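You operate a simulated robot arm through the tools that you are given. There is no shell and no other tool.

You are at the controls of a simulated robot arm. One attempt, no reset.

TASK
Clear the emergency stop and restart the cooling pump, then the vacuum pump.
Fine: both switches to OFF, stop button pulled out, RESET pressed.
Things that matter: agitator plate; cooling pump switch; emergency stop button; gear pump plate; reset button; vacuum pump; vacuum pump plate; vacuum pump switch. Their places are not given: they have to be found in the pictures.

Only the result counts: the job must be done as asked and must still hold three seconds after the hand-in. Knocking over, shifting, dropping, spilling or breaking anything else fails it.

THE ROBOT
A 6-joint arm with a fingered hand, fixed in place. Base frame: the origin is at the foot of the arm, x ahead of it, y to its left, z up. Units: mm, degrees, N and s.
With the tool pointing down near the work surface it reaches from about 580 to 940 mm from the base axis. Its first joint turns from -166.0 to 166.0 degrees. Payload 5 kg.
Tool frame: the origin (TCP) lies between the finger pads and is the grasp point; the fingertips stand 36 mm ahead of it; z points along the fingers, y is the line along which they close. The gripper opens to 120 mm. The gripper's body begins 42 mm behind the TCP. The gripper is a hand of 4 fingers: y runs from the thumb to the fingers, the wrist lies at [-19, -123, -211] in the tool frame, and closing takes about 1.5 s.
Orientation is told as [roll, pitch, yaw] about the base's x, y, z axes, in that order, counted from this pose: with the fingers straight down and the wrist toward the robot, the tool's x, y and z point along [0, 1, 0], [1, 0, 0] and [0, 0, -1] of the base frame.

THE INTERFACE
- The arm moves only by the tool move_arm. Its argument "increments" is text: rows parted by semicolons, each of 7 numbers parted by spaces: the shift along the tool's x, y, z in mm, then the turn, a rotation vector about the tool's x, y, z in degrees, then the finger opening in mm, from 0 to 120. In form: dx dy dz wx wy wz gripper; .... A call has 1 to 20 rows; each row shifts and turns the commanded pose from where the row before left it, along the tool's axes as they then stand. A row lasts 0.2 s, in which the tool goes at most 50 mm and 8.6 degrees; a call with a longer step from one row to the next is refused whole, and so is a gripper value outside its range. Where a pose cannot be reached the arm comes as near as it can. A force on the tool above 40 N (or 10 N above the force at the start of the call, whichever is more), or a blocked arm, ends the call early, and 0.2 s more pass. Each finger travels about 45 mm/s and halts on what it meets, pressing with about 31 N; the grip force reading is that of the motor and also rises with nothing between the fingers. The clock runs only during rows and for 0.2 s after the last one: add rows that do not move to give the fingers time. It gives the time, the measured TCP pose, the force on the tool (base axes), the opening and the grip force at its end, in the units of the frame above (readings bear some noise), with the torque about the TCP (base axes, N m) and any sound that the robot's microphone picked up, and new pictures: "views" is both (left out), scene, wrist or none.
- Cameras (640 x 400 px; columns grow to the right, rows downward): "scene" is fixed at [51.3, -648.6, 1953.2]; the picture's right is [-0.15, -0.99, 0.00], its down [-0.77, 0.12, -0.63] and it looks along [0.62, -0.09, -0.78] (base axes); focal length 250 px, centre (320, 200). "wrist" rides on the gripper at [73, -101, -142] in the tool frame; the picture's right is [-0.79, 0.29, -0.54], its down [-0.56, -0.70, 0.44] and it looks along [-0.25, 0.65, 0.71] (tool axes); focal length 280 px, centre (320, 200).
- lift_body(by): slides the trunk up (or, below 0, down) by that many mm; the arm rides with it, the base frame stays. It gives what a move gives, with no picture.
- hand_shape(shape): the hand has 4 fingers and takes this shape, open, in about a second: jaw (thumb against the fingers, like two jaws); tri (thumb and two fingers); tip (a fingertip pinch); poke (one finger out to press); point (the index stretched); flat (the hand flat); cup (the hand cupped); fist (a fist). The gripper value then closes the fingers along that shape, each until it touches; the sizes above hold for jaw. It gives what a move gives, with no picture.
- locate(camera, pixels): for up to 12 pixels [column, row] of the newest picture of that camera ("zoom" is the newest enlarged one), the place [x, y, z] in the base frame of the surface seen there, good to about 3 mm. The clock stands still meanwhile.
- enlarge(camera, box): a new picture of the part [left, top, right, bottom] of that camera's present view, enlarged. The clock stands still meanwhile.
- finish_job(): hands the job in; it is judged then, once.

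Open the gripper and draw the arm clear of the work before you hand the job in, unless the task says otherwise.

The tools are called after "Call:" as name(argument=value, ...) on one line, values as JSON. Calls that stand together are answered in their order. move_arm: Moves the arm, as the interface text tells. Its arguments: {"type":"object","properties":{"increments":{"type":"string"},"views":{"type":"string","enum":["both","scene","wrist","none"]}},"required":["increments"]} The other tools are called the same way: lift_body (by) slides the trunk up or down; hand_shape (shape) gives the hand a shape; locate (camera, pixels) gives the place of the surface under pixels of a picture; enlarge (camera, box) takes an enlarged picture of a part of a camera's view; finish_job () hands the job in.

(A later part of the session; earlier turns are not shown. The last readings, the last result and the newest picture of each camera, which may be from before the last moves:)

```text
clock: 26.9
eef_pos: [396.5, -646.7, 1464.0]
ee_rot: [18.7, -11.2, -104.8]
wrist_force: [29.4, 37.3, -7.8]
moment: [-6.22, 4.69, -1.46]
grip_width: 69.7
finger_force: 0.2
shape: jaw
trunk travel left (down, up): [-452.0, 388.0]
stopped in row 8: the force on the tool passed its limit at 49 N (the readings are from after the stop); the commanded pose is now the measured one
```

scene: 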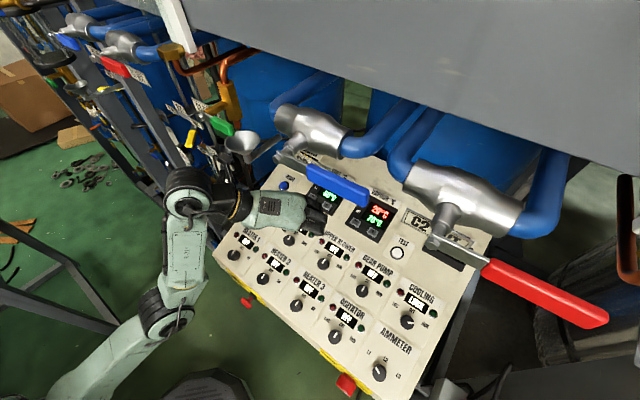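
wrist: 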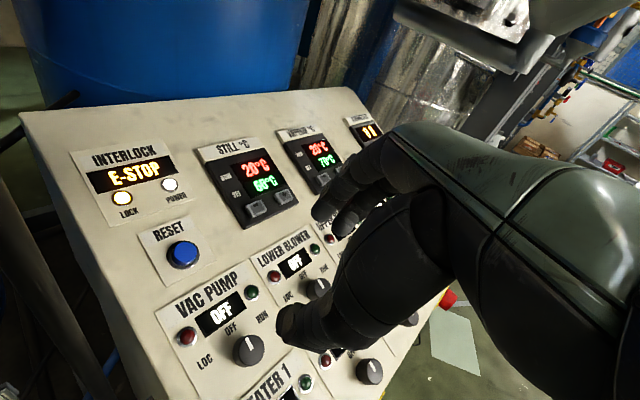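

The hand met something (49 N pushing back toward −s, acting ~160 mm above the TCP). I look at the current wrist view and zoom the scene around the hand before moving.

Call:
enlarge(camera="wrist", box=[0, 0, 640, 400])

Call:
enlarge(camera="scene", box=[220, 130, 380, 230])

Call:
locate(camera="scene", pixels=[[305, 205], [290, 205], [320, 210], [300, 168], [335, 190], [243, 140], [265, 145], [365, 185], [400, 100], [300, 20], [450, 40], [240, 210]])

```text
1.00 times, centred on (320, 200) of wrist (not enlarged: the box is as wide or as high as the picture)
```

zoom: 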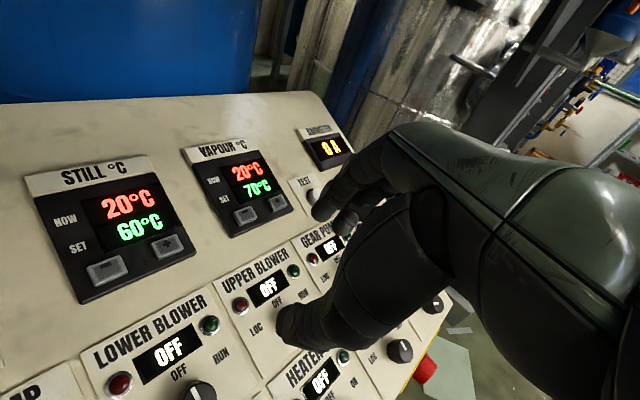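

```text
4.00 times, centred on (300, 180) of scene
```

zoom: 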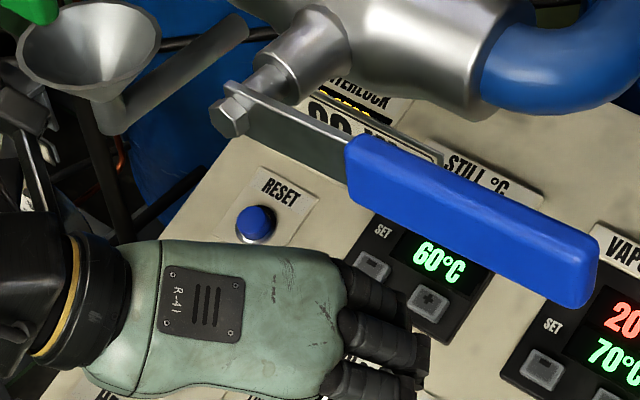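

```text
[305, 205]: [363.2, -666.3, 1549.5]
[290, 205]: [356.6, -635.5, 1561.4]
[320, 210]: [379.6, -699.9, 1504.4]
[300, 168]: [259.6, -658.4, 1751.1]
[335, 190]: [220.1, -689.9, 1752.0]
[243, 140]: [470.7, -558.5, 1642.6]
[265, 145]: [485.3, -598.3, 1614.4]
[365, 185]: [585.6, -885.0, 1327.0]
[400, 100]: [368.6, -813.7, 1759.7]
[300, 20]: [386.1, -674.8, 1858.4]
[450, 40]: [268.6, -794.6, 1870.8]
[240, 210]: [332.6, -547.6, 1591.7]
```

The contact line matches the hand's left-rear side (near the wrist camera) against the funnel at (470,-558,1640); the funnel looks unmoved at scene (243,141). I back off 40 mm the way I came, then go down 100 mm to pass under it.

Call:
move_arm(increments="10 -17.3 0 0 0 0 70; 10 -17.3 0 0 0 0 70; 0 0 0 0 0 0 70", views="both")

Call:
enlarge(camera="scene", box=[220, 110, 348, 190])

```text
clock: 27.6
eef_pos: [408.9, -631.9, 1460.9]
ee_rot: [19.0, -10.8, -106.0]
wrist_force: [-0.5, -0.6, 0.9]
moment: [0.03, 0.01, 0.04]
grip_width: 69.9
finger_force: 0.1
shape: jaw
trunk travel left (down, up): [-452.0, 388.0]
```

scene: 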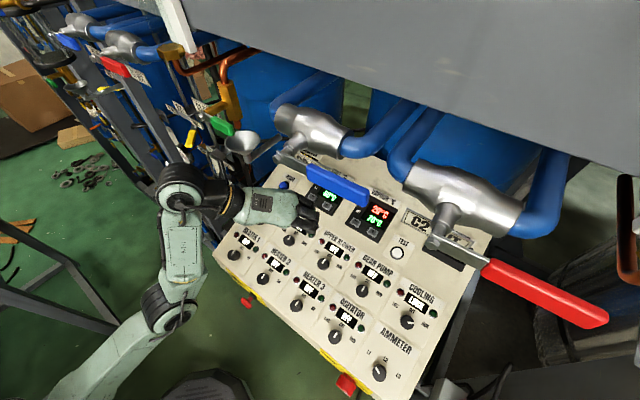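
wrist: 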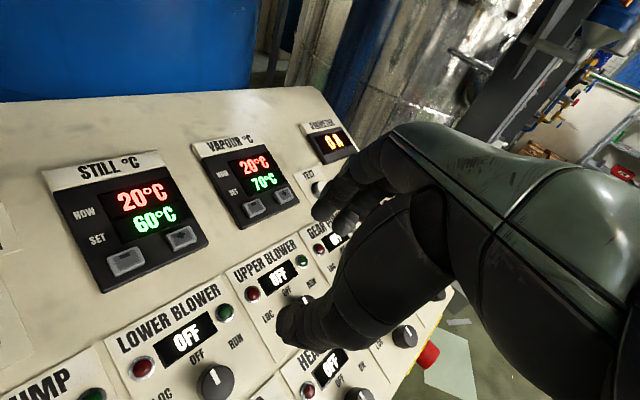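

```text
5.00 times, centred on (284, 150) of scene
```

zoom: 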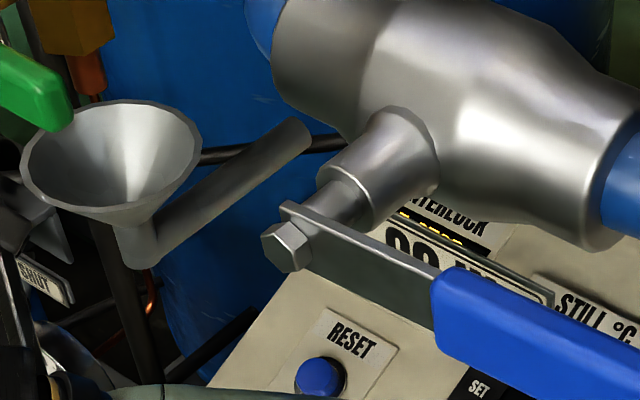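

Back in free space (forces ~0) and the funnel is where it was. I lower the tool straight down by 95 mm so the whole hand stays below the funnel.

Call:
move_arm(increments="-8 -4.6 23.2 0 0 0 70; -8 -4.6 23.2 0 0 0 70; -8 -4.6 23.2 0 0 0 70; -6 -3.4 17.2 0 0 0 70; 0 0 0 0 0 0 70", views="scene")

Call:
locate(camera="scene", pixels=[[226, 143], [259, 141], [243, 153], [249, 160], [255, 155], [278, 137], [277, 159], [240, 215], [285, 205], [170, 190], [300, 190], [310, 215]])

```text
clock: 28.9
eef_pos: [408.3, -630.7, 1368.3]
ee_rot: [18.9, -10.7, -106.0]
wrist_force: [-0.5, 0.0, 0.3]
moment: [-0.02, -0.02, -0.03]
grip_width: 69.7
finger_force: 0.0
shape: jaw
trunk travel left (down, up): [-452.0, 388.0]
```

scene: 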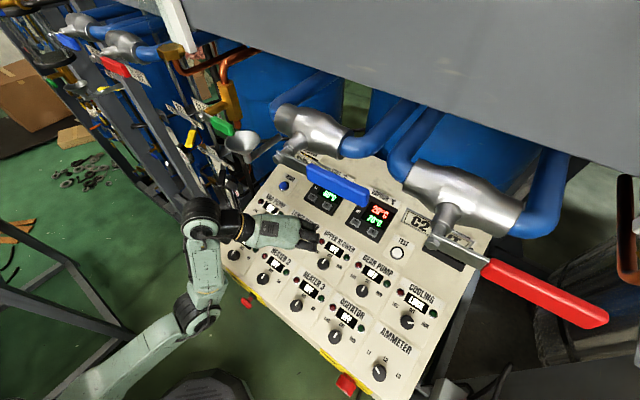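

```text
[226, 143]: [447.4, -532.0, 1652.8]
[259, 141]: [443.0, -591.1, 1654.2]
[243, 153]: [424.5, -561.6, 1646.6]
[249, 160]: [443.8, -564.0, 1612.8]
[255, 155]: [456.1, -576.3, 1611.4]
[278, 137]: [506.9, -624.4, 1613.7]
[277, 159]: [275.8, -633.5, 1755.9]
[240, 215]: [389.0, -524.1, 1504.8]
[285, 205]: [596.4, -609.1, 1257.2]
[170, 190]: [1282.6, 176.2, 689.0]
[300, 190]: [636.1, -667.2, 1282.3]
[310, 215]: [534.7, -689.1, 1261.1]
```

The funnel spans z≈1600–1654, and the hand top is now ≈1505, clear beneath it. I continue right along the panel to hover over the cooling knob.

Call:
move_arm(increments="-16 27.7 0 0 0 0 70; -16 27.7 0 0 0 0 70; -16 27.7 0 0 0 0 70; -16 27.7 0 0 0 0 70; -16 27.7 0 0 0 0 70; -16 27.7 0 0 0 0 70; 0 0 0 0 0 0 70", views="both")

```text
clock: 30.4
eef_pos: [278.8, -769.4, 1368.1]
ee_rot: [19.1, -10.8, -106.0]
wrist_force: [0.6, -0.4, 0.0]
moment: [-0.04, 0.01, -0.04]
grip_width: 69.6
finger_force: 0.0
shape: jaw
trunk travel left (down, up): [-452.0, 388.0]
```

scene: 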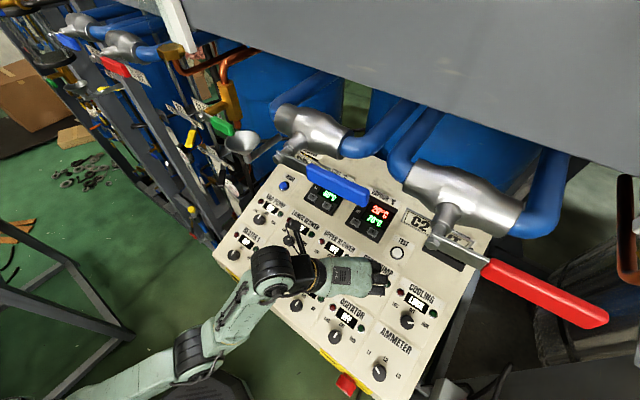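
wrist: 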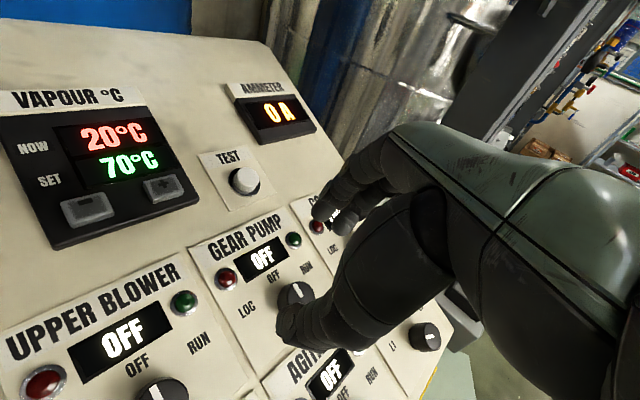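

Clear so far. I continue the remaining ~160 mm right and slightly down-panel to hover over the COOLING knob.

Call:
move_arm(increments="-17.9 20.3 0 0 0 0 70; -17.9 20.3 0 0 0 0 70; -17.9 20.3 0 0 0 0 70; -17.9 20.3 0 0 0 0 70; -17.9 20.3 0 0 0 0 70; -17.9 20.3 0 0 0 0 70; 0 0 0 0 0 0 70", views="both")

```text
clock: 32.0
eef_pos: [152.9, -838.9, 1348.1]
ee_rot: [19.0, -10.8, -105.9]
wrist_force: [-0.3, 0.9, 0.9]
moment: [-0.06, 0.0, -0.02]
grip_width: 69.9
finger_force: 0.1
shape: jaw
out of reach, approached as far as the arm can: row 5, 6
trunk travel left (down, up): [-452.0, 388.0]
```

scene: 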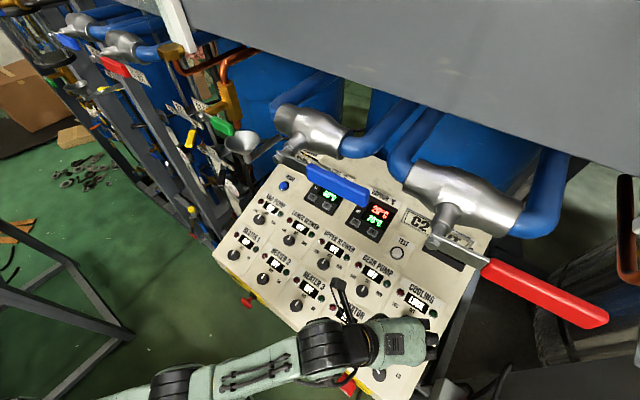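
wrist: 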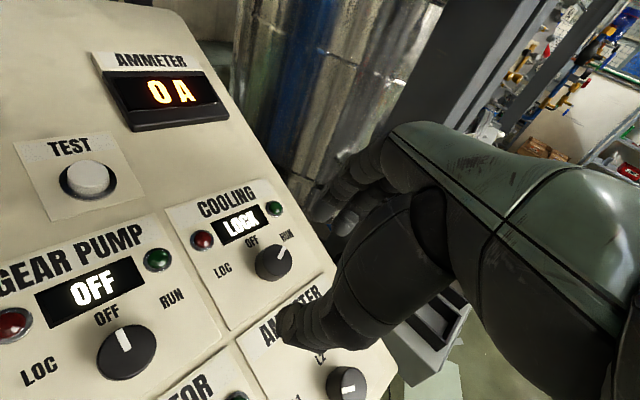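

The arm reached its outer limit (TCP at d≈701, s≈485). I raise the trunk by 70 mm to shorten the vertical reach; overhead handle at z≈1755 remains clear.

Call:
lift_body(by=70)

```text
clock: 33.1
eef_pos: [149.6, -839.6, 1416.7]
ee_rot: [18.9, -10.7, -106.0]
wrist_force: [-0.2, 0.9, -0.2]
moment: [-0.01, -0.01, 0.05]
grip_width: 69.9
finger_force: 0.1
shape: jaw
trunk travel left (down, up): [-522.0, 318.0]
```

I lower the tool 70 mm again to bring it back to hover height and look.

Call:
move_arm(increments="-7.5 -4.3 21.7 0 0 0 70; -7.5 -4.3 21.7 0 0 0 70; -7.4 -4.3 21.7 0 0 0 70; 0 0 0 0 0 0 70", views="both")

Call:
enlarge(camera="wrist", box=[200, 200, 328, 280])

```text
clock: 34.1
eef_pos: [150.8, -840.2, 1348.4]
ee_rot: [19.2, -10.7, -105.9]
wrist_force: [-0.6, 0.3, 0.2]
moment: [-0.01, 0.01, 0.03]
grip_width: 69.9
finger_force: 0.0
shape: jaw
trunk travel left (down, up): [-522.0, 318.0]
```

scene: 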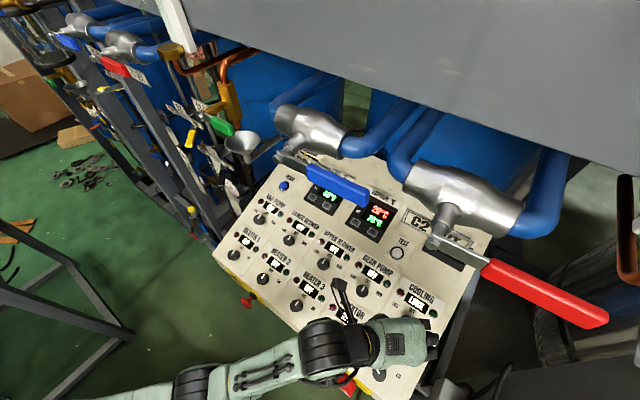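
wrist: 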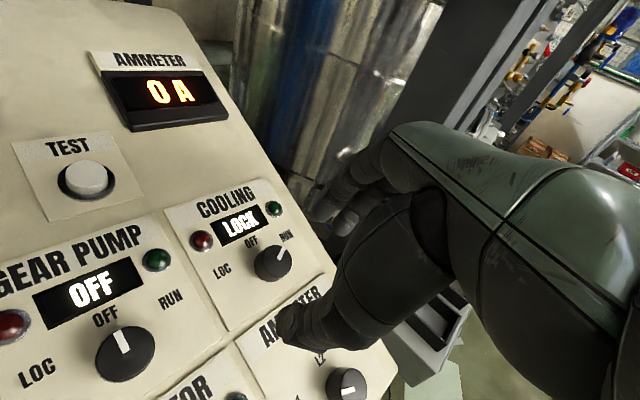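

```text
5.00 times, centred on (264, 240) of wrist
```

zoom: 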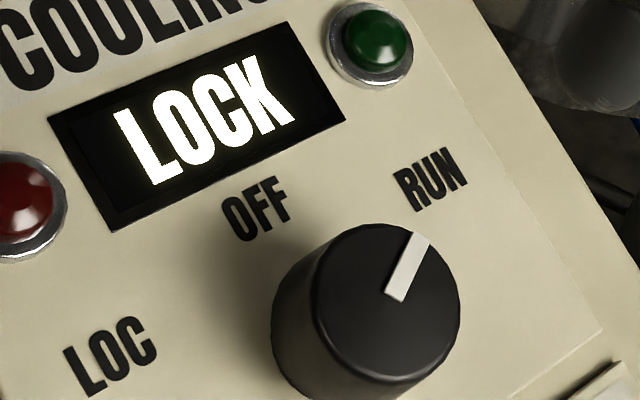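

Call:
locate(camera="zoom", pixels=[[386, 310], [325, 300], [450, 320], [375, 235], [400, 385], [395, 295], [420, 238], [255, 208], [430, 180], [110, 355], [240, 330], [490, 230]])

```text
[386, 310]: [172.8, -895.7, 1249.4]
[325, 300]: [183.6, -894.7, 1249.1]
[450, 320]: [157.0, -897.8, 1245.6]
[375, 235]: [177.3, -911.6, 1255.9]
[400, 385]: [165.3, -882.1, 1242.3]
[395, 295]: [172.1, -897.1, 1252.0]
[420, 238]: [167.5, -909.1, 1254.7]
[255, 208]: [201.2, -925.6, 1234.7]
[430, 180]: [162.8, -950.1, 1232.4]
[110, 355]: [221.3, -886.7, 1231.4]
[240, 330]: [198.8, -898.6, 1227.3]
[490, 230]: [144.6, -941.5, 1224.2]
```

The COOLING knob top centre is at (172.5,-896,1250) with the mark ~60° clockwise at RUN. I move onto its axis and descend to ~68 mm.

Call:
move_arm(increments="0 9.3 0 0 0 0 66; 0 9.2 0 0 0 0 66; 0 9.2 0 0 0 0 66; 0 0 14 0 0 0 66; 0 0 15 0 0 0 66; 0 0 15 0 0 0 66; 0 0 0 0 0 0 66", views="wrist")

```text
clock: 35.7
eef_pos: [154.9, -878.2, 1311.7]
ee_rot: [19.0, -10.7, -105.9]
wrist_force: [-0.4, -0.2, 0.1]
moment: [-0.02, 0.0, 0.02]
grip_width: 66.3
finger_force: 0.0
shape: jaw
trunk travel left (down, up): [-522.0, 318.0]
```

wrist: 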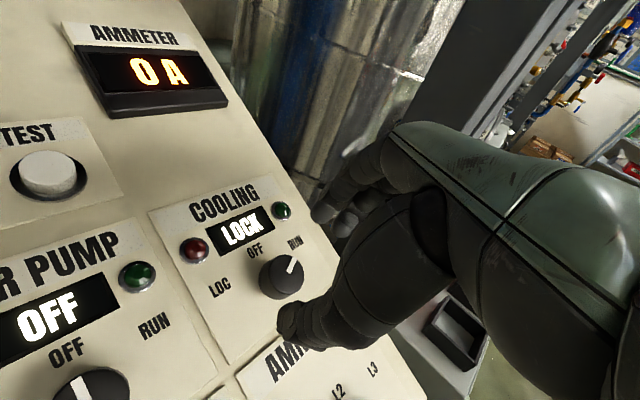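

On the axis now (offset <1 mm, height 67 mm). I descend 49 mm to the gripping height.

Call:
move_arm(increments="0 0 13 0 0 0 62; 0 0 13 0 0 0 62; 0 0 12 0 0 0 62; 0 0 11 0 0 0 62; 0 0 0 0 0 0 62", views="wrist")

```text
clock: 36.9
eef_pos: [167.9, -889.2, 1266.1]
ee_rot: [18.9, -10.8, -105.9]
wrist_force: [-0.8, -0.2, 0.1]
moment: [-0.05, 0.02, 0.03]
grip_width: 62.5
finger_force: 0.2
shape: jaw
trunk travel left (down, up): [-522.0, 318.0]
```

wrist: 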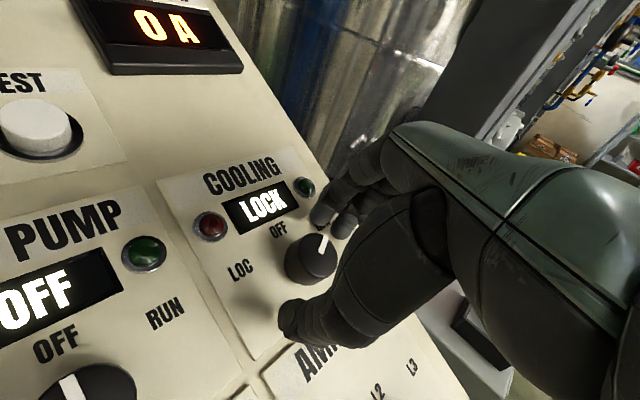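

The knob (312,258) is between thumb (293,318) and fingers (330,215), same view as at the vac knob. I close and then twist −60°.

Call:
move_arm(increments="0 0 0 0 0 0 40; 0 0 0 0 0 0 20; 0 0 0 0 0 0 15; 0 0 0 0 0 0 15; 0 0 0 0 0 0 15; 0 0 0 0 0 0 15; 0 0 0 0 0 -6 15; 0 0 0 0 0 -6 15; 0 0 0 0 0 -6 15; 0 0 0 0 0 -6 15; 0 0 0 0 0 -6 15; 0 0 0 0 0 0 15", views="both")

```text
clock: 39.5
eef_pos: [166.4, -890.2, 1265.3]
ee_rot: [11.2, -18.7, -76.0]
wrist_force: [-4.2, 3.7, -4.9]
moment: [0.14, 0.13, -0.02]
grip_width: 25.6
finger_force: 30.8
shape: jaw
trunk travel left (down, up): [-522.0, 318.0]
```

scene: 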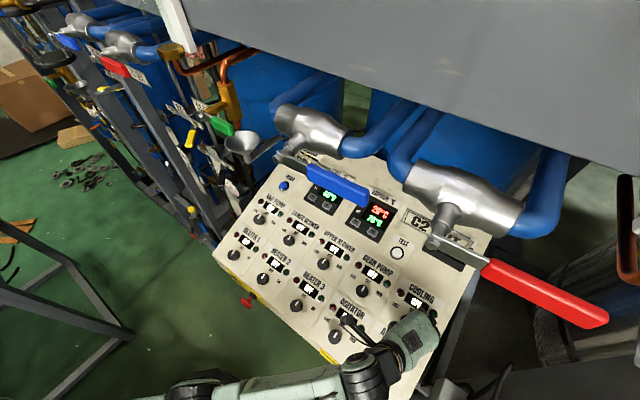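
wrist: 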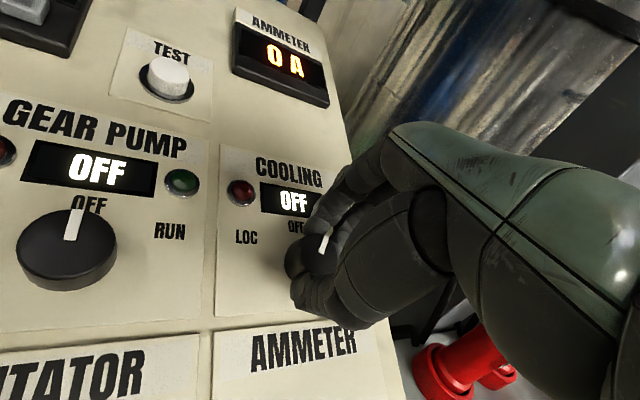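

COOLING display already shows OFF half way. I continue the remaining 30° to bring the mark to the OFF detent.

Call:
move_arm(increments="0 0 0 0 0 -6 15; 0 0 0 0 0 -6 15; 0 0 0 0 0 -6 15; 0 0 0 0 0 -6 15; 0 0 0 0 0 -6 15; 0 0 0 0 0 0 15", views="both")

Call:
enlarge(camera="wrist", box=[200, 150, 360, 250])

```text
clock: 40.4
eef_pos: [162.3, -883.3, 1263.9]
ee_rot: [3.7, -22.2, -55.9]
wrist_force: [-0.3, -17.7, -2.4]
moment: [-0.54, -0.08, -0.29]
grip_width: 26.3
finger_force: 30.6
shape: jaw
out of reach, approached as far as the arm can: row 1, 2, 3, 4
trunk travel left (down, up): [-522.0, 318.0]
stopped in row 4: the force on the tool passed its limit at 42 N (the readings are from after the stop); the commanded pose is now the measured one
```

scene: 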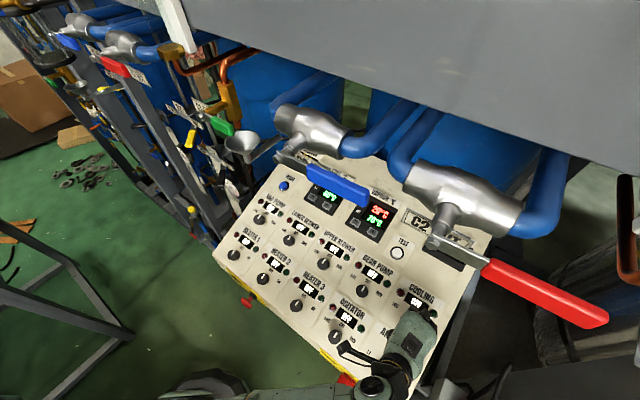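
wrist: 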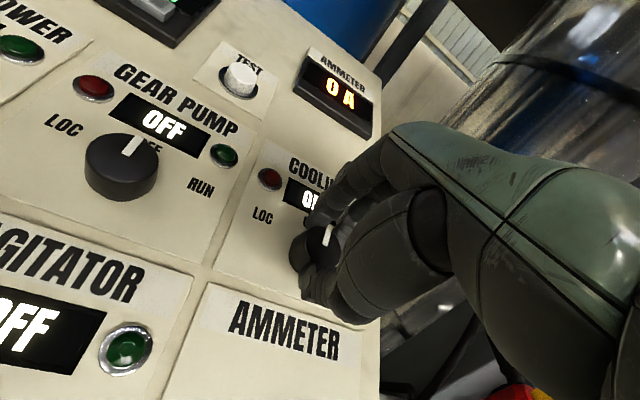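

```text
4.00 times, centred on (280, 200) of wrist
```

zoom: 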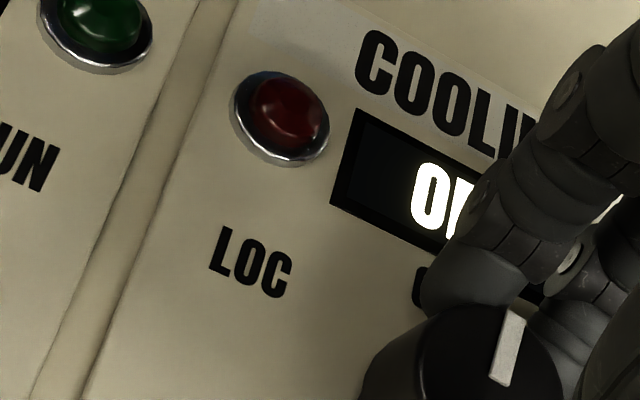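

The last rows hit the outer reach limit (force 42 N), but the display shows OFF and the knob is within ~10° of the OFF mark. I open the fingers and rise to check it.

Call:
move_arm(increments="0 0 0 0 0 0 40; 0 0 0 0 0 0 62; 0 0 0 0 0 0 62; 0 0 0 0 0 0 62; 0 0 0 0 0 0 62", views="wrist")

```text
clock: 41.6
eef_pos: [163.2, -867.3, 1267.7]
ee_rot: [3.6, -22.3, -55.8]
wrist_force: [0.4, -2.5, -0.3]
moment: [-0.03, 0.0, 0.0]
grip_width: 62.8
finger_force: 0.0
shape: jaw
trunk travel left (down, up): [-522.0, 318.0]
```

wrist: 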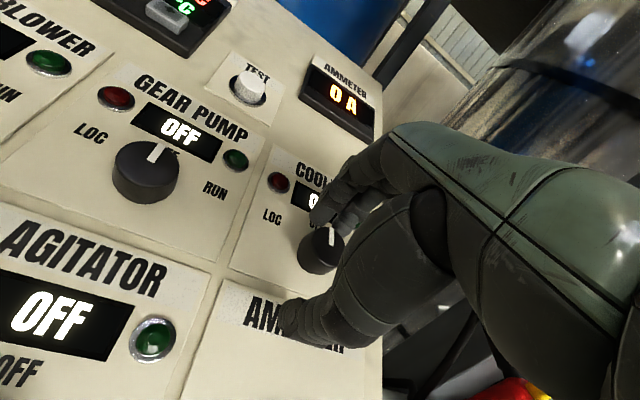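

The tool relaxed ~18 mm down-panel, so the fingers are right beside the knob. I retract along the tool axis.

Call:
move_arm(increments="0 0 -10 0 0 0 66; 0 0 -15 0 0 0 66; 0 0 -20 0 0 0 66; 0 0 -25 0 0 0 66; 0 0 -25 0 0 0 66; 0 0 0 0 0 0 66", views="both")

Call:
enlarge(camera="wrist", box=[160, 150, 400, 300])

```text
clock: 43.0
eef_pos: [138.5, -843.7, 1355.2]
ee_rot: [3.7, -22.4, -55.9]
wrist_force: [0.3, -0.4, 0.7]
moment: [-0.04, 0.02, 0.02]
grip_width: 65.5
finger_force: 0.0
shape: jaw
trunk travel left (down, up): [-522.0, 318.0]
```

scene: 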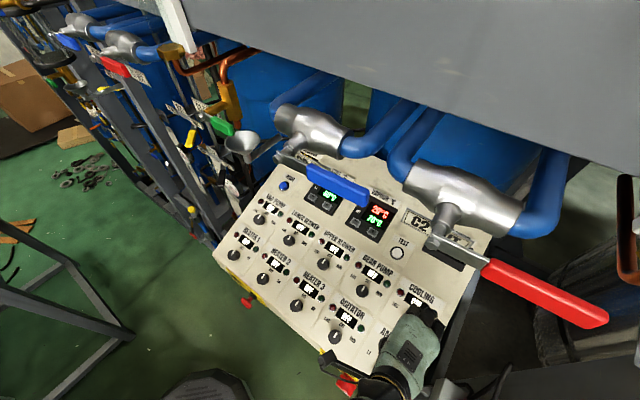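
wrist: 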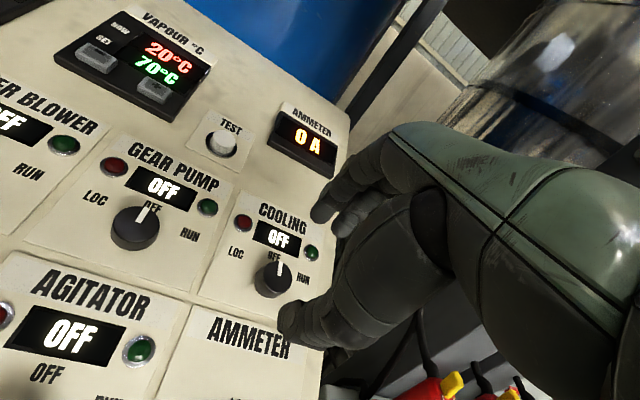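

```text
2.67 times, centred on (280, 225) of wrist
```

zoom: 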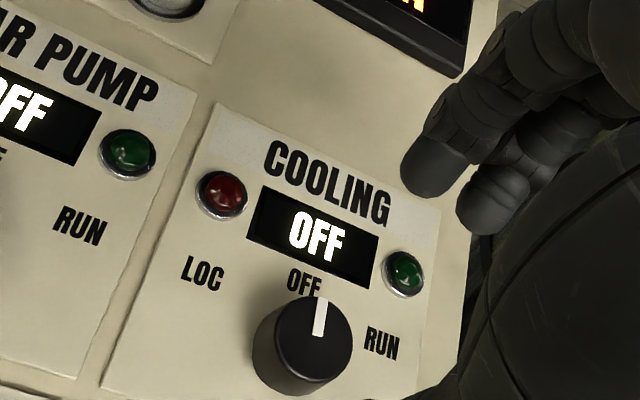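

COOLING now shows OFF (mark within ~10° of OFF). Next is the stop button at about (335,-450,1096), facing the robot, so the hand must point almost horizontally. I first tilt the hand up while still hovering.

Call:
move_arm(increments="0 0 0 0 0 -5 80; 0 0 0 0 0 -5 80; 0 0 0 -7.5 0 0 80; 0 0 0 -7.5 0 0 80; 0 0 0 -7.5 0 0 80; 0 0 0 -7.5 0 0 80; 0 0 0 0 0 0 80", views="scene")

```text
clock: 44.6
eef_pos: [127.9, -878.2, 1362.3]
ee_rot: [-0.8, -52.7, -44.4]
wrist_force: [-0.7, 0.9, -0.2]
moment: [0.0, -0.02, -0.05]
grip_width: 79.6
finger_force: 0.0
shape: jaw
out of reach, approached as far as the arm can: row 1, 2, 3, 4, 5, 6
trunk travel left (down, up): [-522.0, 318.0]
```

scene: 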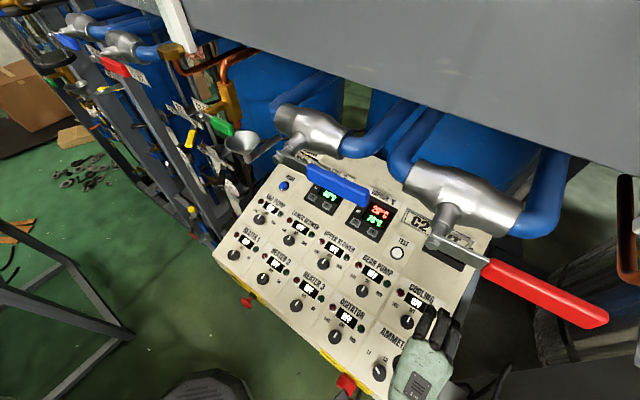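

The hand is tilted up (pitch −52.7) but drifted a little outward. I now move left along the panel and slightly up/back, staying clear of everything.

Call:
move_arm(increments="30 2.7 -9.6 0 0 0 80; 30 2.7 -9.6 0 0 0 80; 30 2.7 -9.6 0 0 0 80; 30 2.7 -9.6 0 0 0 80; 30 2.7 -9.6 0 0 0 80; 30 2.7 -9.6 0 0 0 80; 30 2.7 -9.6 0 0 0 80; 30 2.7 -9.6 0 0 0 80; 30 2.7 -9.6 0 0 0 80; 30 2.7 -9.6 0 0 0 80; 0 0 0 0 0 0 80", views="both")

```text
clock: 47.0
eef_pos: [275.0, -725.4, 1451.1]
ee_rot: [-0.5, -52.5, -44.9]
wrist_force: [-0.5, -0.5, -0.9]
moment: [0.05, -0.03, 0.03]
grip_width: 80.1
finger_force: 0.0
shape: jaw
out of reach, approached as far as the arm can: row 1, 2, 3, 4, 5
trunk travel left (down, up): [-522.0, 318.0]
```

scene: 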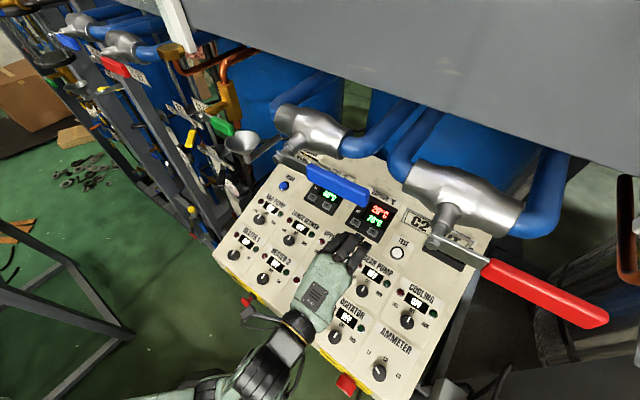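
wrist: 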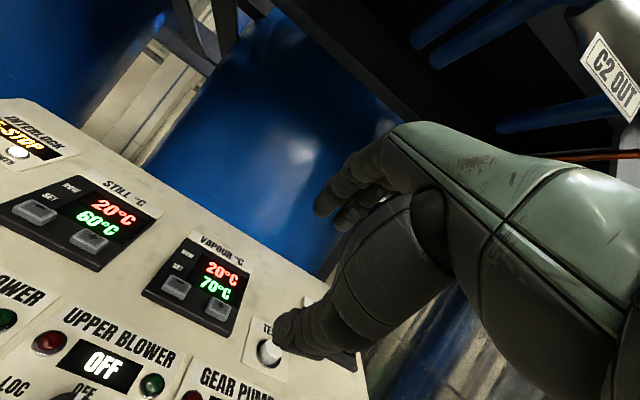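

Free and clear at d≈707, s≈318, z≈1451. I move back toward the robot, left and up, to make room for lowering the trunk.

Call:
move_arm(increments="16.7 1.1 -26 0 0 0 80; 16.7 1.1 -26 0 0 0 80; 16.7 1.1 -26 0 0 0 80; 16.7 1.1 -26 0 0 0 80; 16.7 1.1 -26 0 0 0 80; 16.7 1.1 -26 0 0 0 80; 0 0 0 0 0 0 80", views="scene")

```text
clock: 48.6
eef_pos: [261.2, -569.3, 1553.7]
ee_rot: [-0.6, -52.6, -44.7]
wrist_force: [-0.9, 0.5, -0.1]
moment: [0.02, -0.01, -0.01]
grip_width: 79.9
finger_force: 0.2
shape: jaw
trunk travel left (down, up): [-522.0, 318.0]
```

scene: 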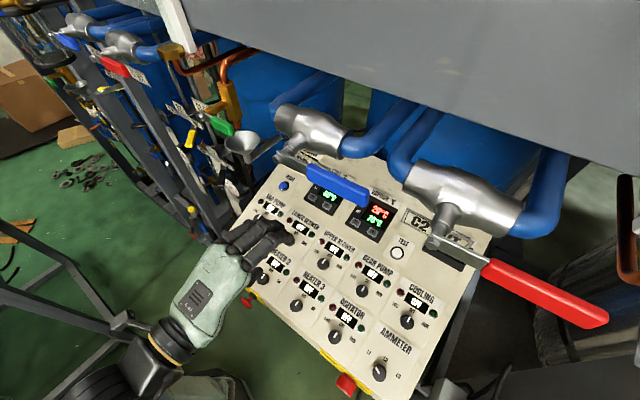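

Reached d≈587, s≈218, z≈1554 with no clipping. I lower the trunk by 220 mm.

Call:
lift_body(by=-220)

```text
clock: 51.0
eef_pos: [261.3, -567.2, 1334.5]
ee_rot: [-0.8, -52.7, -44.6]
wrist_force: [0.0, -0.4, 0.0]
moment: [0.04, 0.01, 0.02]
grip_width: 79.8
finger_force: 0.0
shape: jaw
trunk travel left (down, up): [-302.0, 538.0]
```

Now I bring the tool back and left in front of the stop button's column (d≈510, s≈81) and tilt it to nearly horizontal.

Call:
move_arm(increments="27.4 -9.3 -12.2 0 0 0 80; 27.4 -9.3 -12.2 0 0 0 80; 27.4 -9.3 -12.2 0 0 0 80; 27.4 -9.3 -12.2 0 0 0 80; 27.4 -9.3 -12.2 0 0 0 80; 0 0 0 -7.5 0 0 80; 0 0 0 -7.5 0 0 80; 0 0 0 -7.5 0 0 80; 0 0 0 0 0 0 80", views="both")

```text
clock: 53.0
eef_pos: [307.2, -416.2, 1335.6]
ee_rot: [-1.7, -75.3, -43.5]
wrist_force: [0.2, -0.3, 0.6]
moment: [0.0, 0.01, -0.03]
grip_width: 80.0
finger_force: 0.1
shape: jaw
trunk travel left (down, up): [-302.0, 538.0]
```

scene: 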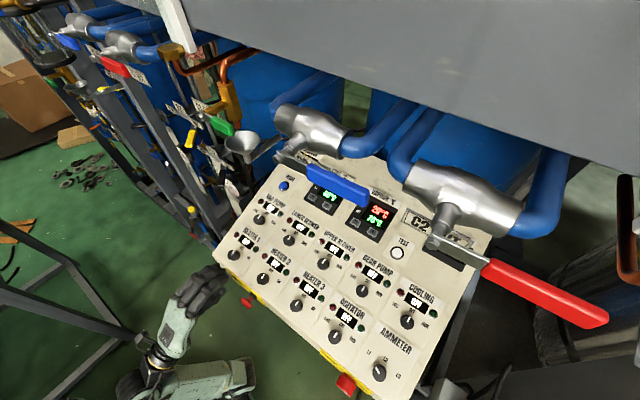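
wrist: 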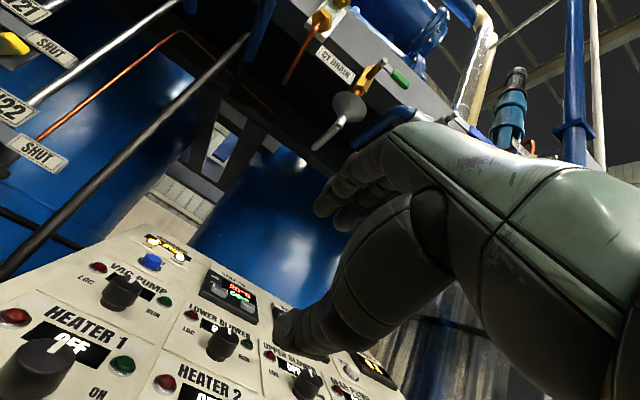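

The tool is nearly horizontal at d≈511, s≈77. I back off 30 mm more from the panel, then lower the trunk 150 mm as a first stage.

Call:
move_arm(increments="0 -4 -15 0 0 0 80; 0 -4 -15 0 0 0 80; 0 0 0 0 0 0 80", views="none")

Call:
lift_body(by=-150)

Call:
move_arm(increments="0 0 0 0 0 0 80", views="both")

```text
clock: 53.8
eef_pos: [283.7, -393.6, 1334.2]
ee_rot: [-1.8, -75.1, -43.5]
wrist_force: [1.1, -0.6, 0.9]
moment: [0.03, 0.0, 0.0]
grip_width: 80.2
finger_force: 0.1
shape: jaw
trunk travel left (down, up): [-302.0, 538.0]
```

```text
clock: 55.5
eef_pos: [283.0, -394.3, 1184.1]
ee_rot: [-1.7, -75.2, -43.6]
wrist_force: [0.1, -0.1, 0.1]
moment: [-0.02, 0.01, -0.02]
grip_width: 80.0
finger_force: 0.0
shape: jaw
trunk travel left (down, up): [-152.0, 688.0]
```

```text
clock: 55.9
eef_pos: [284.5, -393.8, 1184.6]
ee_rot: [-1.6, -75.2, -43.5]
wrist_force: [0.7, -0.5, 0.5]
moment: [0.02, -0.02, 0.01]
grip_width: 79.8
finger_force: 0.0
shape: jaw
trunk travel left (down, up): [-152.0, 688.0]
```

scene: 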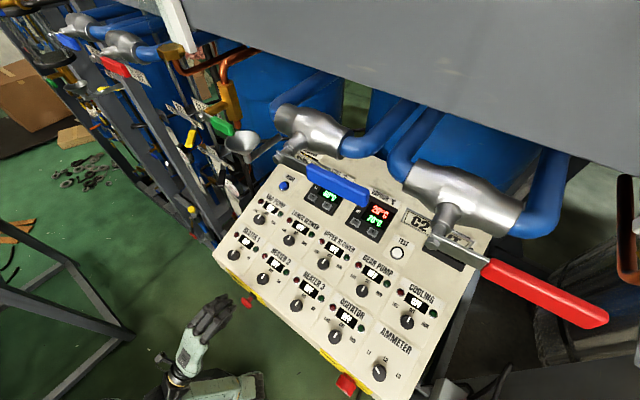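
wrist: 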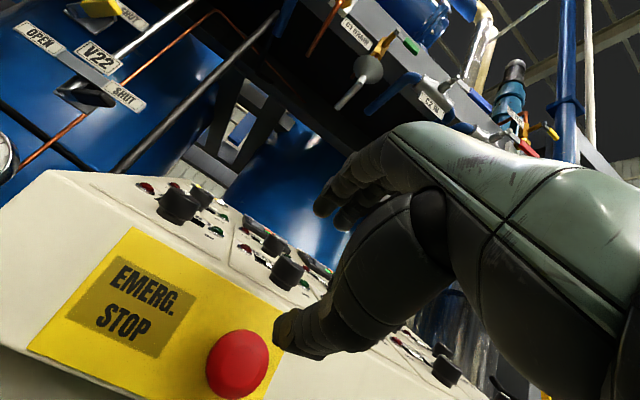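

The plate reads EMERG. STOP, with the red head at wrist (238,363). I zoom and locate the head exactly.

Call:
enlarge(camera="wrist", box=[160, 300, 320, 400])

Call:
locate(camera="wrist", pixels=[[238, 363], [215, 365], [262, 360], [240, 340], [236, 388], [150, 250], [60, 340], [280, 310], [265, 390], [110, 180], [220, 345], [255, 380]])

```text
4.00 times, centred on (240, 350) of wrist
```

zoom: 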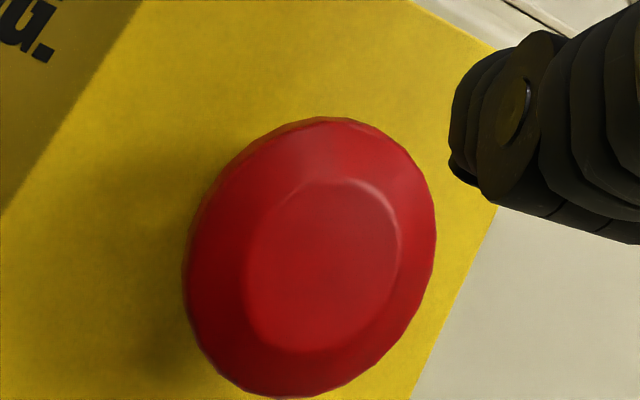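

```text
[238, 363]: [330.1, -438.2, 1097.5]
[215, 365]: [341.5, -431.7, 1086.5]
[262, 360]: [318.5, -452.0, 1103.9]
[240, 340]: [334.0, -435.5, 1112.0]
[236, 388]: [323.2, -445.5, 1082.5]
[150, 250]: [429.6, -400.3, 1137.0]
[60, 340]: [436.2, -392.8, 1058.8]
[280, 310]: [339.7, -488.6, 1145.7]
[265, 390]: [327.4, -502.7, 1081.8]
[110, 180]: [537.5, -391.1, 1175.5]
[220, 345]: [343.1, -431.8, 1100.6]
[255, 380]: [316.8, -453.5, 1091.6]
```

Head centre is at s≈79.5, z≈1096.5, front face d≈544. I level the hand (13° more tilt) and then lower the trunk 88 mm to align with it.

Call:
move_arm(increments="-2 0 0 -6.5 0 0 80; 0 0 0 -6.5 0 0 80; 0 0 0 0 0 0 80", views="none")

Call:
lift_body(by=-88)

Call:
move_arm(increments="0 0 0 0 0 0 80", views="both")

```text
clock: 56.7
eef_pos: [281.8, -394.1, 1184.2]
ee_rot: [-13.6, -88.2, -31.5]
wrist_force: [0.4, 1.2, 0.5]
moment: [-0.04, -0.01, 0.03]
grip_width: 79.9
finger_force: 0.1
shape: jaw
trunk travel left (down, up): [-152.0, 688.0]
```

```text
clock: 57.9
eef_pos: [281.6, -395.3, 1096.6]
ee_rot: [-13.2, -87.9, -32.0]
wrist_force: [0.9, -0.3, 0.8]
moment: [-0.01, 0.03, 0.0]
grip_width: 79.6
finger_force: 0.0
shape: jaw
trunk travel left (down, up): [-64.0, 776.0]
```

```text
clock: 58.3
eef_pos: [282.4, -395.4, 1097.0]
ee_rot: [-13.1, -88.0, -32.1]
wrist_force: [-0.3, 0.3, 0.5]
moment: [0.0, 0.0, -0.02]
grip_width: 80.0
finger_force: 0.1
shape: jaw
trunk travel left (down, up): [-64.0, 776.0]
```

scene: 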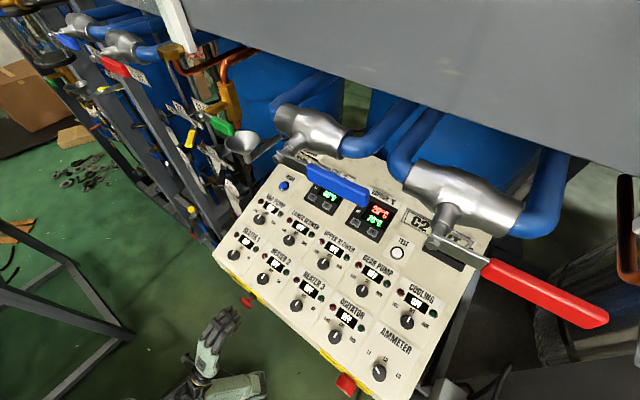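
wrist: 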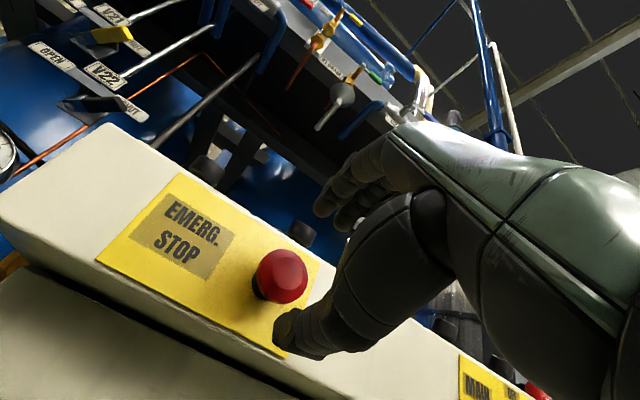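

Aligned: TCP at d=479, s=80, z=1097, head (280,278) between thumb (295,340) and fingers (330,205). I advance 62 mm so that the pads straddle the head.

Call:
move_arm(increments="0 0 13 0 0 0 76; 0 0 13 0 0 0 76; 0 0 13 0 0 0 72; 0 0 12 0 0 0 72; 0 0 11 0 0 0 72; 0 0 0 0 0 0 72", views="both")

Call:
enlarge(camera="wrist", box=[240, 180, 400, 280])

Call:
enlarge(camera="scene", box=[200, 270, 296, 330])

```text
clock: 59.7
eef_pos: [326.4, -440.2, 1094.3]
ee_rot: [-13.2, -88.1, -32.0]
wrist_force: [-0.1, 0.2, -0.1]
moment: [0.01, 0.02, -0.02]
grip_width: 72.3
finger_force: 0.1
shape: jaw
trunk travel left (down, up): [-64.0, 776.0]
```

scene: 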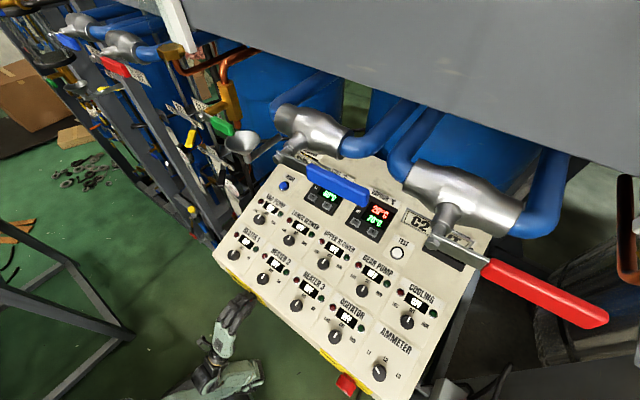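
wrist: 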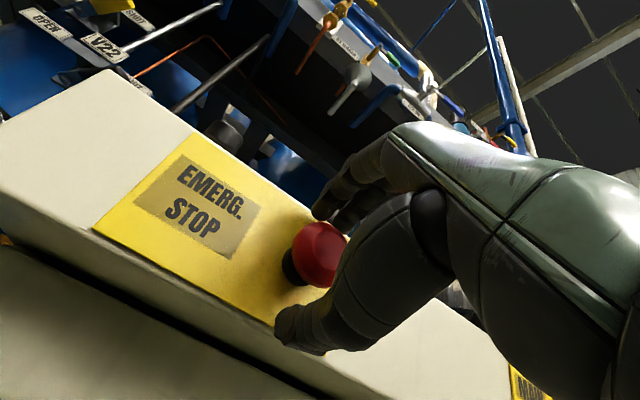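

```text
4.00 times, centred on (320, 230) of wrist
```

zoom: 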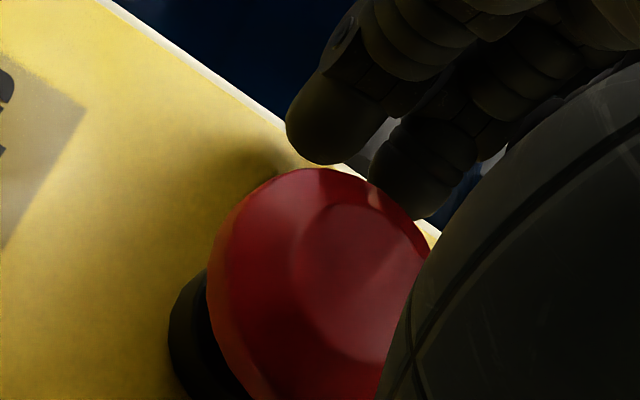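

```text
6.67 times, centred on (248, 300) of scene
```

zoom: 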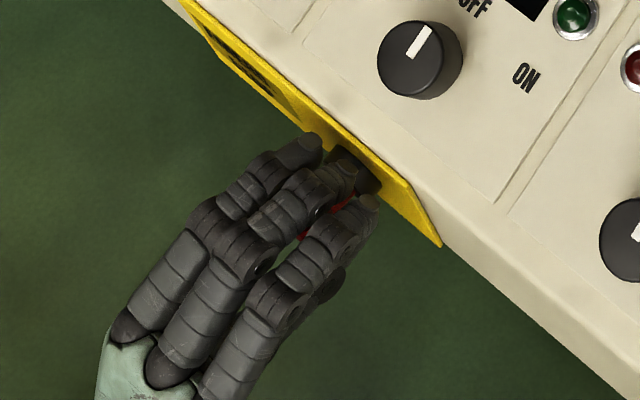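

Three fingers lie over the head and thumb beneath, tips just short of the plate. I close on the head.

Call:
move_arm(increments="0 0 0 0 0 0 55; 0 0 0 0 0 0 40; 0 0 0 0 0 0 25; 0 0 0 0 0 0 15; 0 0 0 0 0 0 15; 0 0 0 0 0 0 15; 0 0 0 0 0 0 15", views="both")

Call:
enlarge(camera="scene", box=[200, 270, 296, 330])

Call:
enlarge(camera="wrist", box=[240, 180, 400, 280])

```text
clock: 61.3
eef_pos: [326.9, -440.2, 1092.9]
ee_rot: [-11.6, -88.0, -33.5]
wrist_force: [1.3, 0.5, -14.0]
moment: [0.25, 0.29, 0.05]
grip_width: 31.2
finger_force: 31.1
shape: jaw
trunk travel left (down, up): [-64.0, 776.0]
```

scene: 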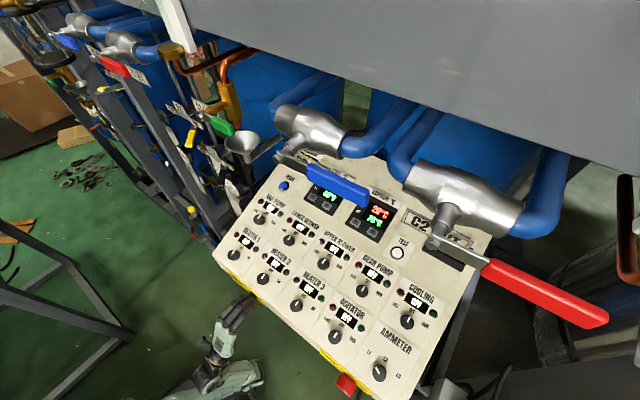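
wrist: 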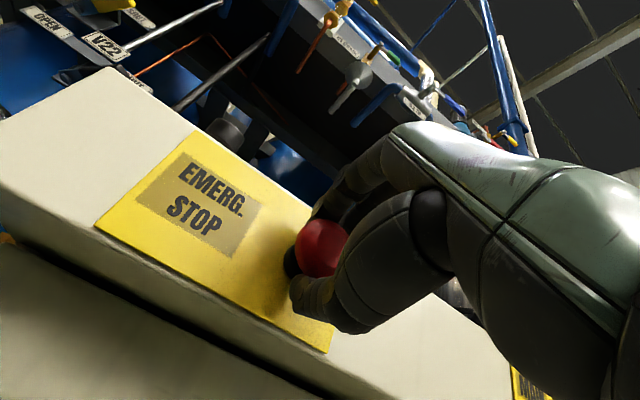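

```text
6.67 times, centred on (248, 300) of scene
```

zoom: 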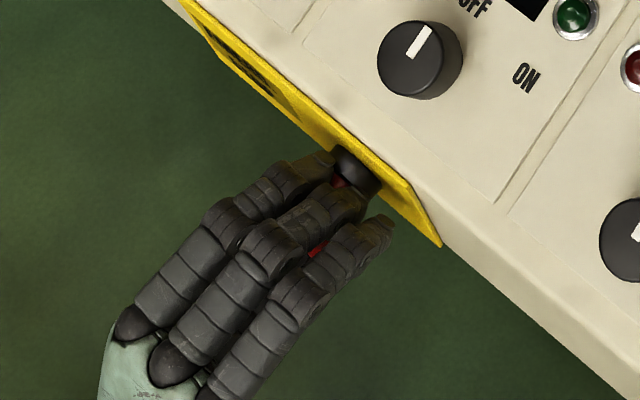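

```text
4.00 times, centred on (320, 230) of wrist
```

zoom: 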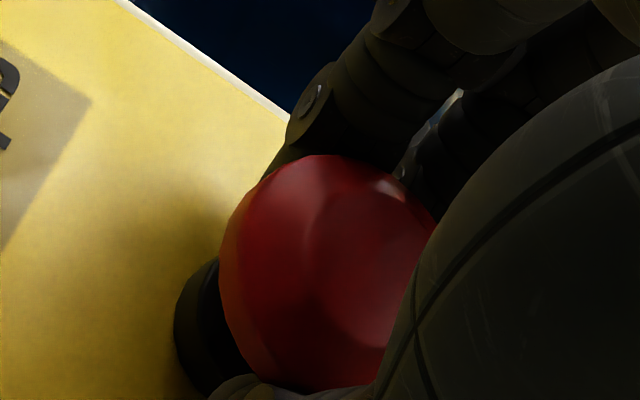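

Fingers are wrapped around and slightly behind the head (grip 31 N). I pull straight out in small steps.

Call:
move_arm(increments="0 0 -3 0 0 0 15; 0 0 -3 0 0 0 15; 0 0 -3 0 0 0 15; 0 0 -3 0 0 0 15; 0 0 -3 0 0 0 15; 0 0 0 0 0 0 15", views="both")

Call:
enlarge(camera="scene", box=[200, 270, 296, 330])

```text
clock: 62.7
eef_pos: [316.7, -431.3, 1093.4]
ee_rot: [-10.9, -87.9, -34.2]
wrist_force: [8.1, -7.8, -10.4]
moment: [0.29, 0.24, 0.03]
grip_width: 31.0
finger_force: 30.8
shape: jaw
trunk travel left (down, up): [-64.0, 776.0]
```

scene: 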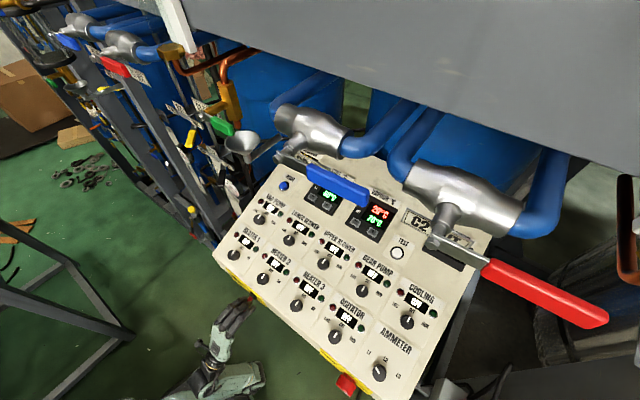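
wrist: 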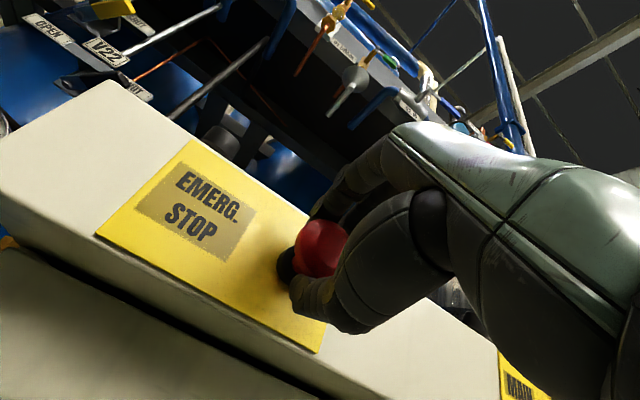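

```text
6.67 times, centred on (248, 300) of scene
```

zoom: 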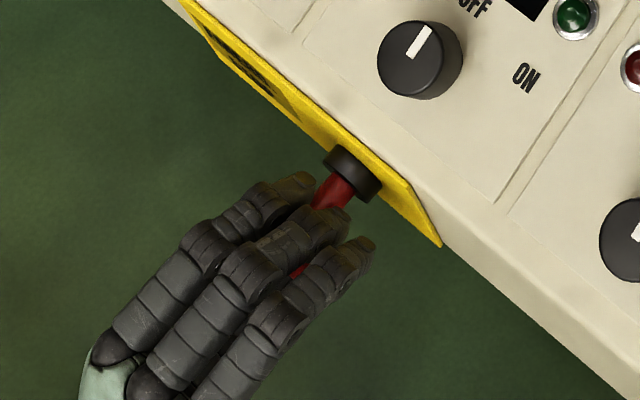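

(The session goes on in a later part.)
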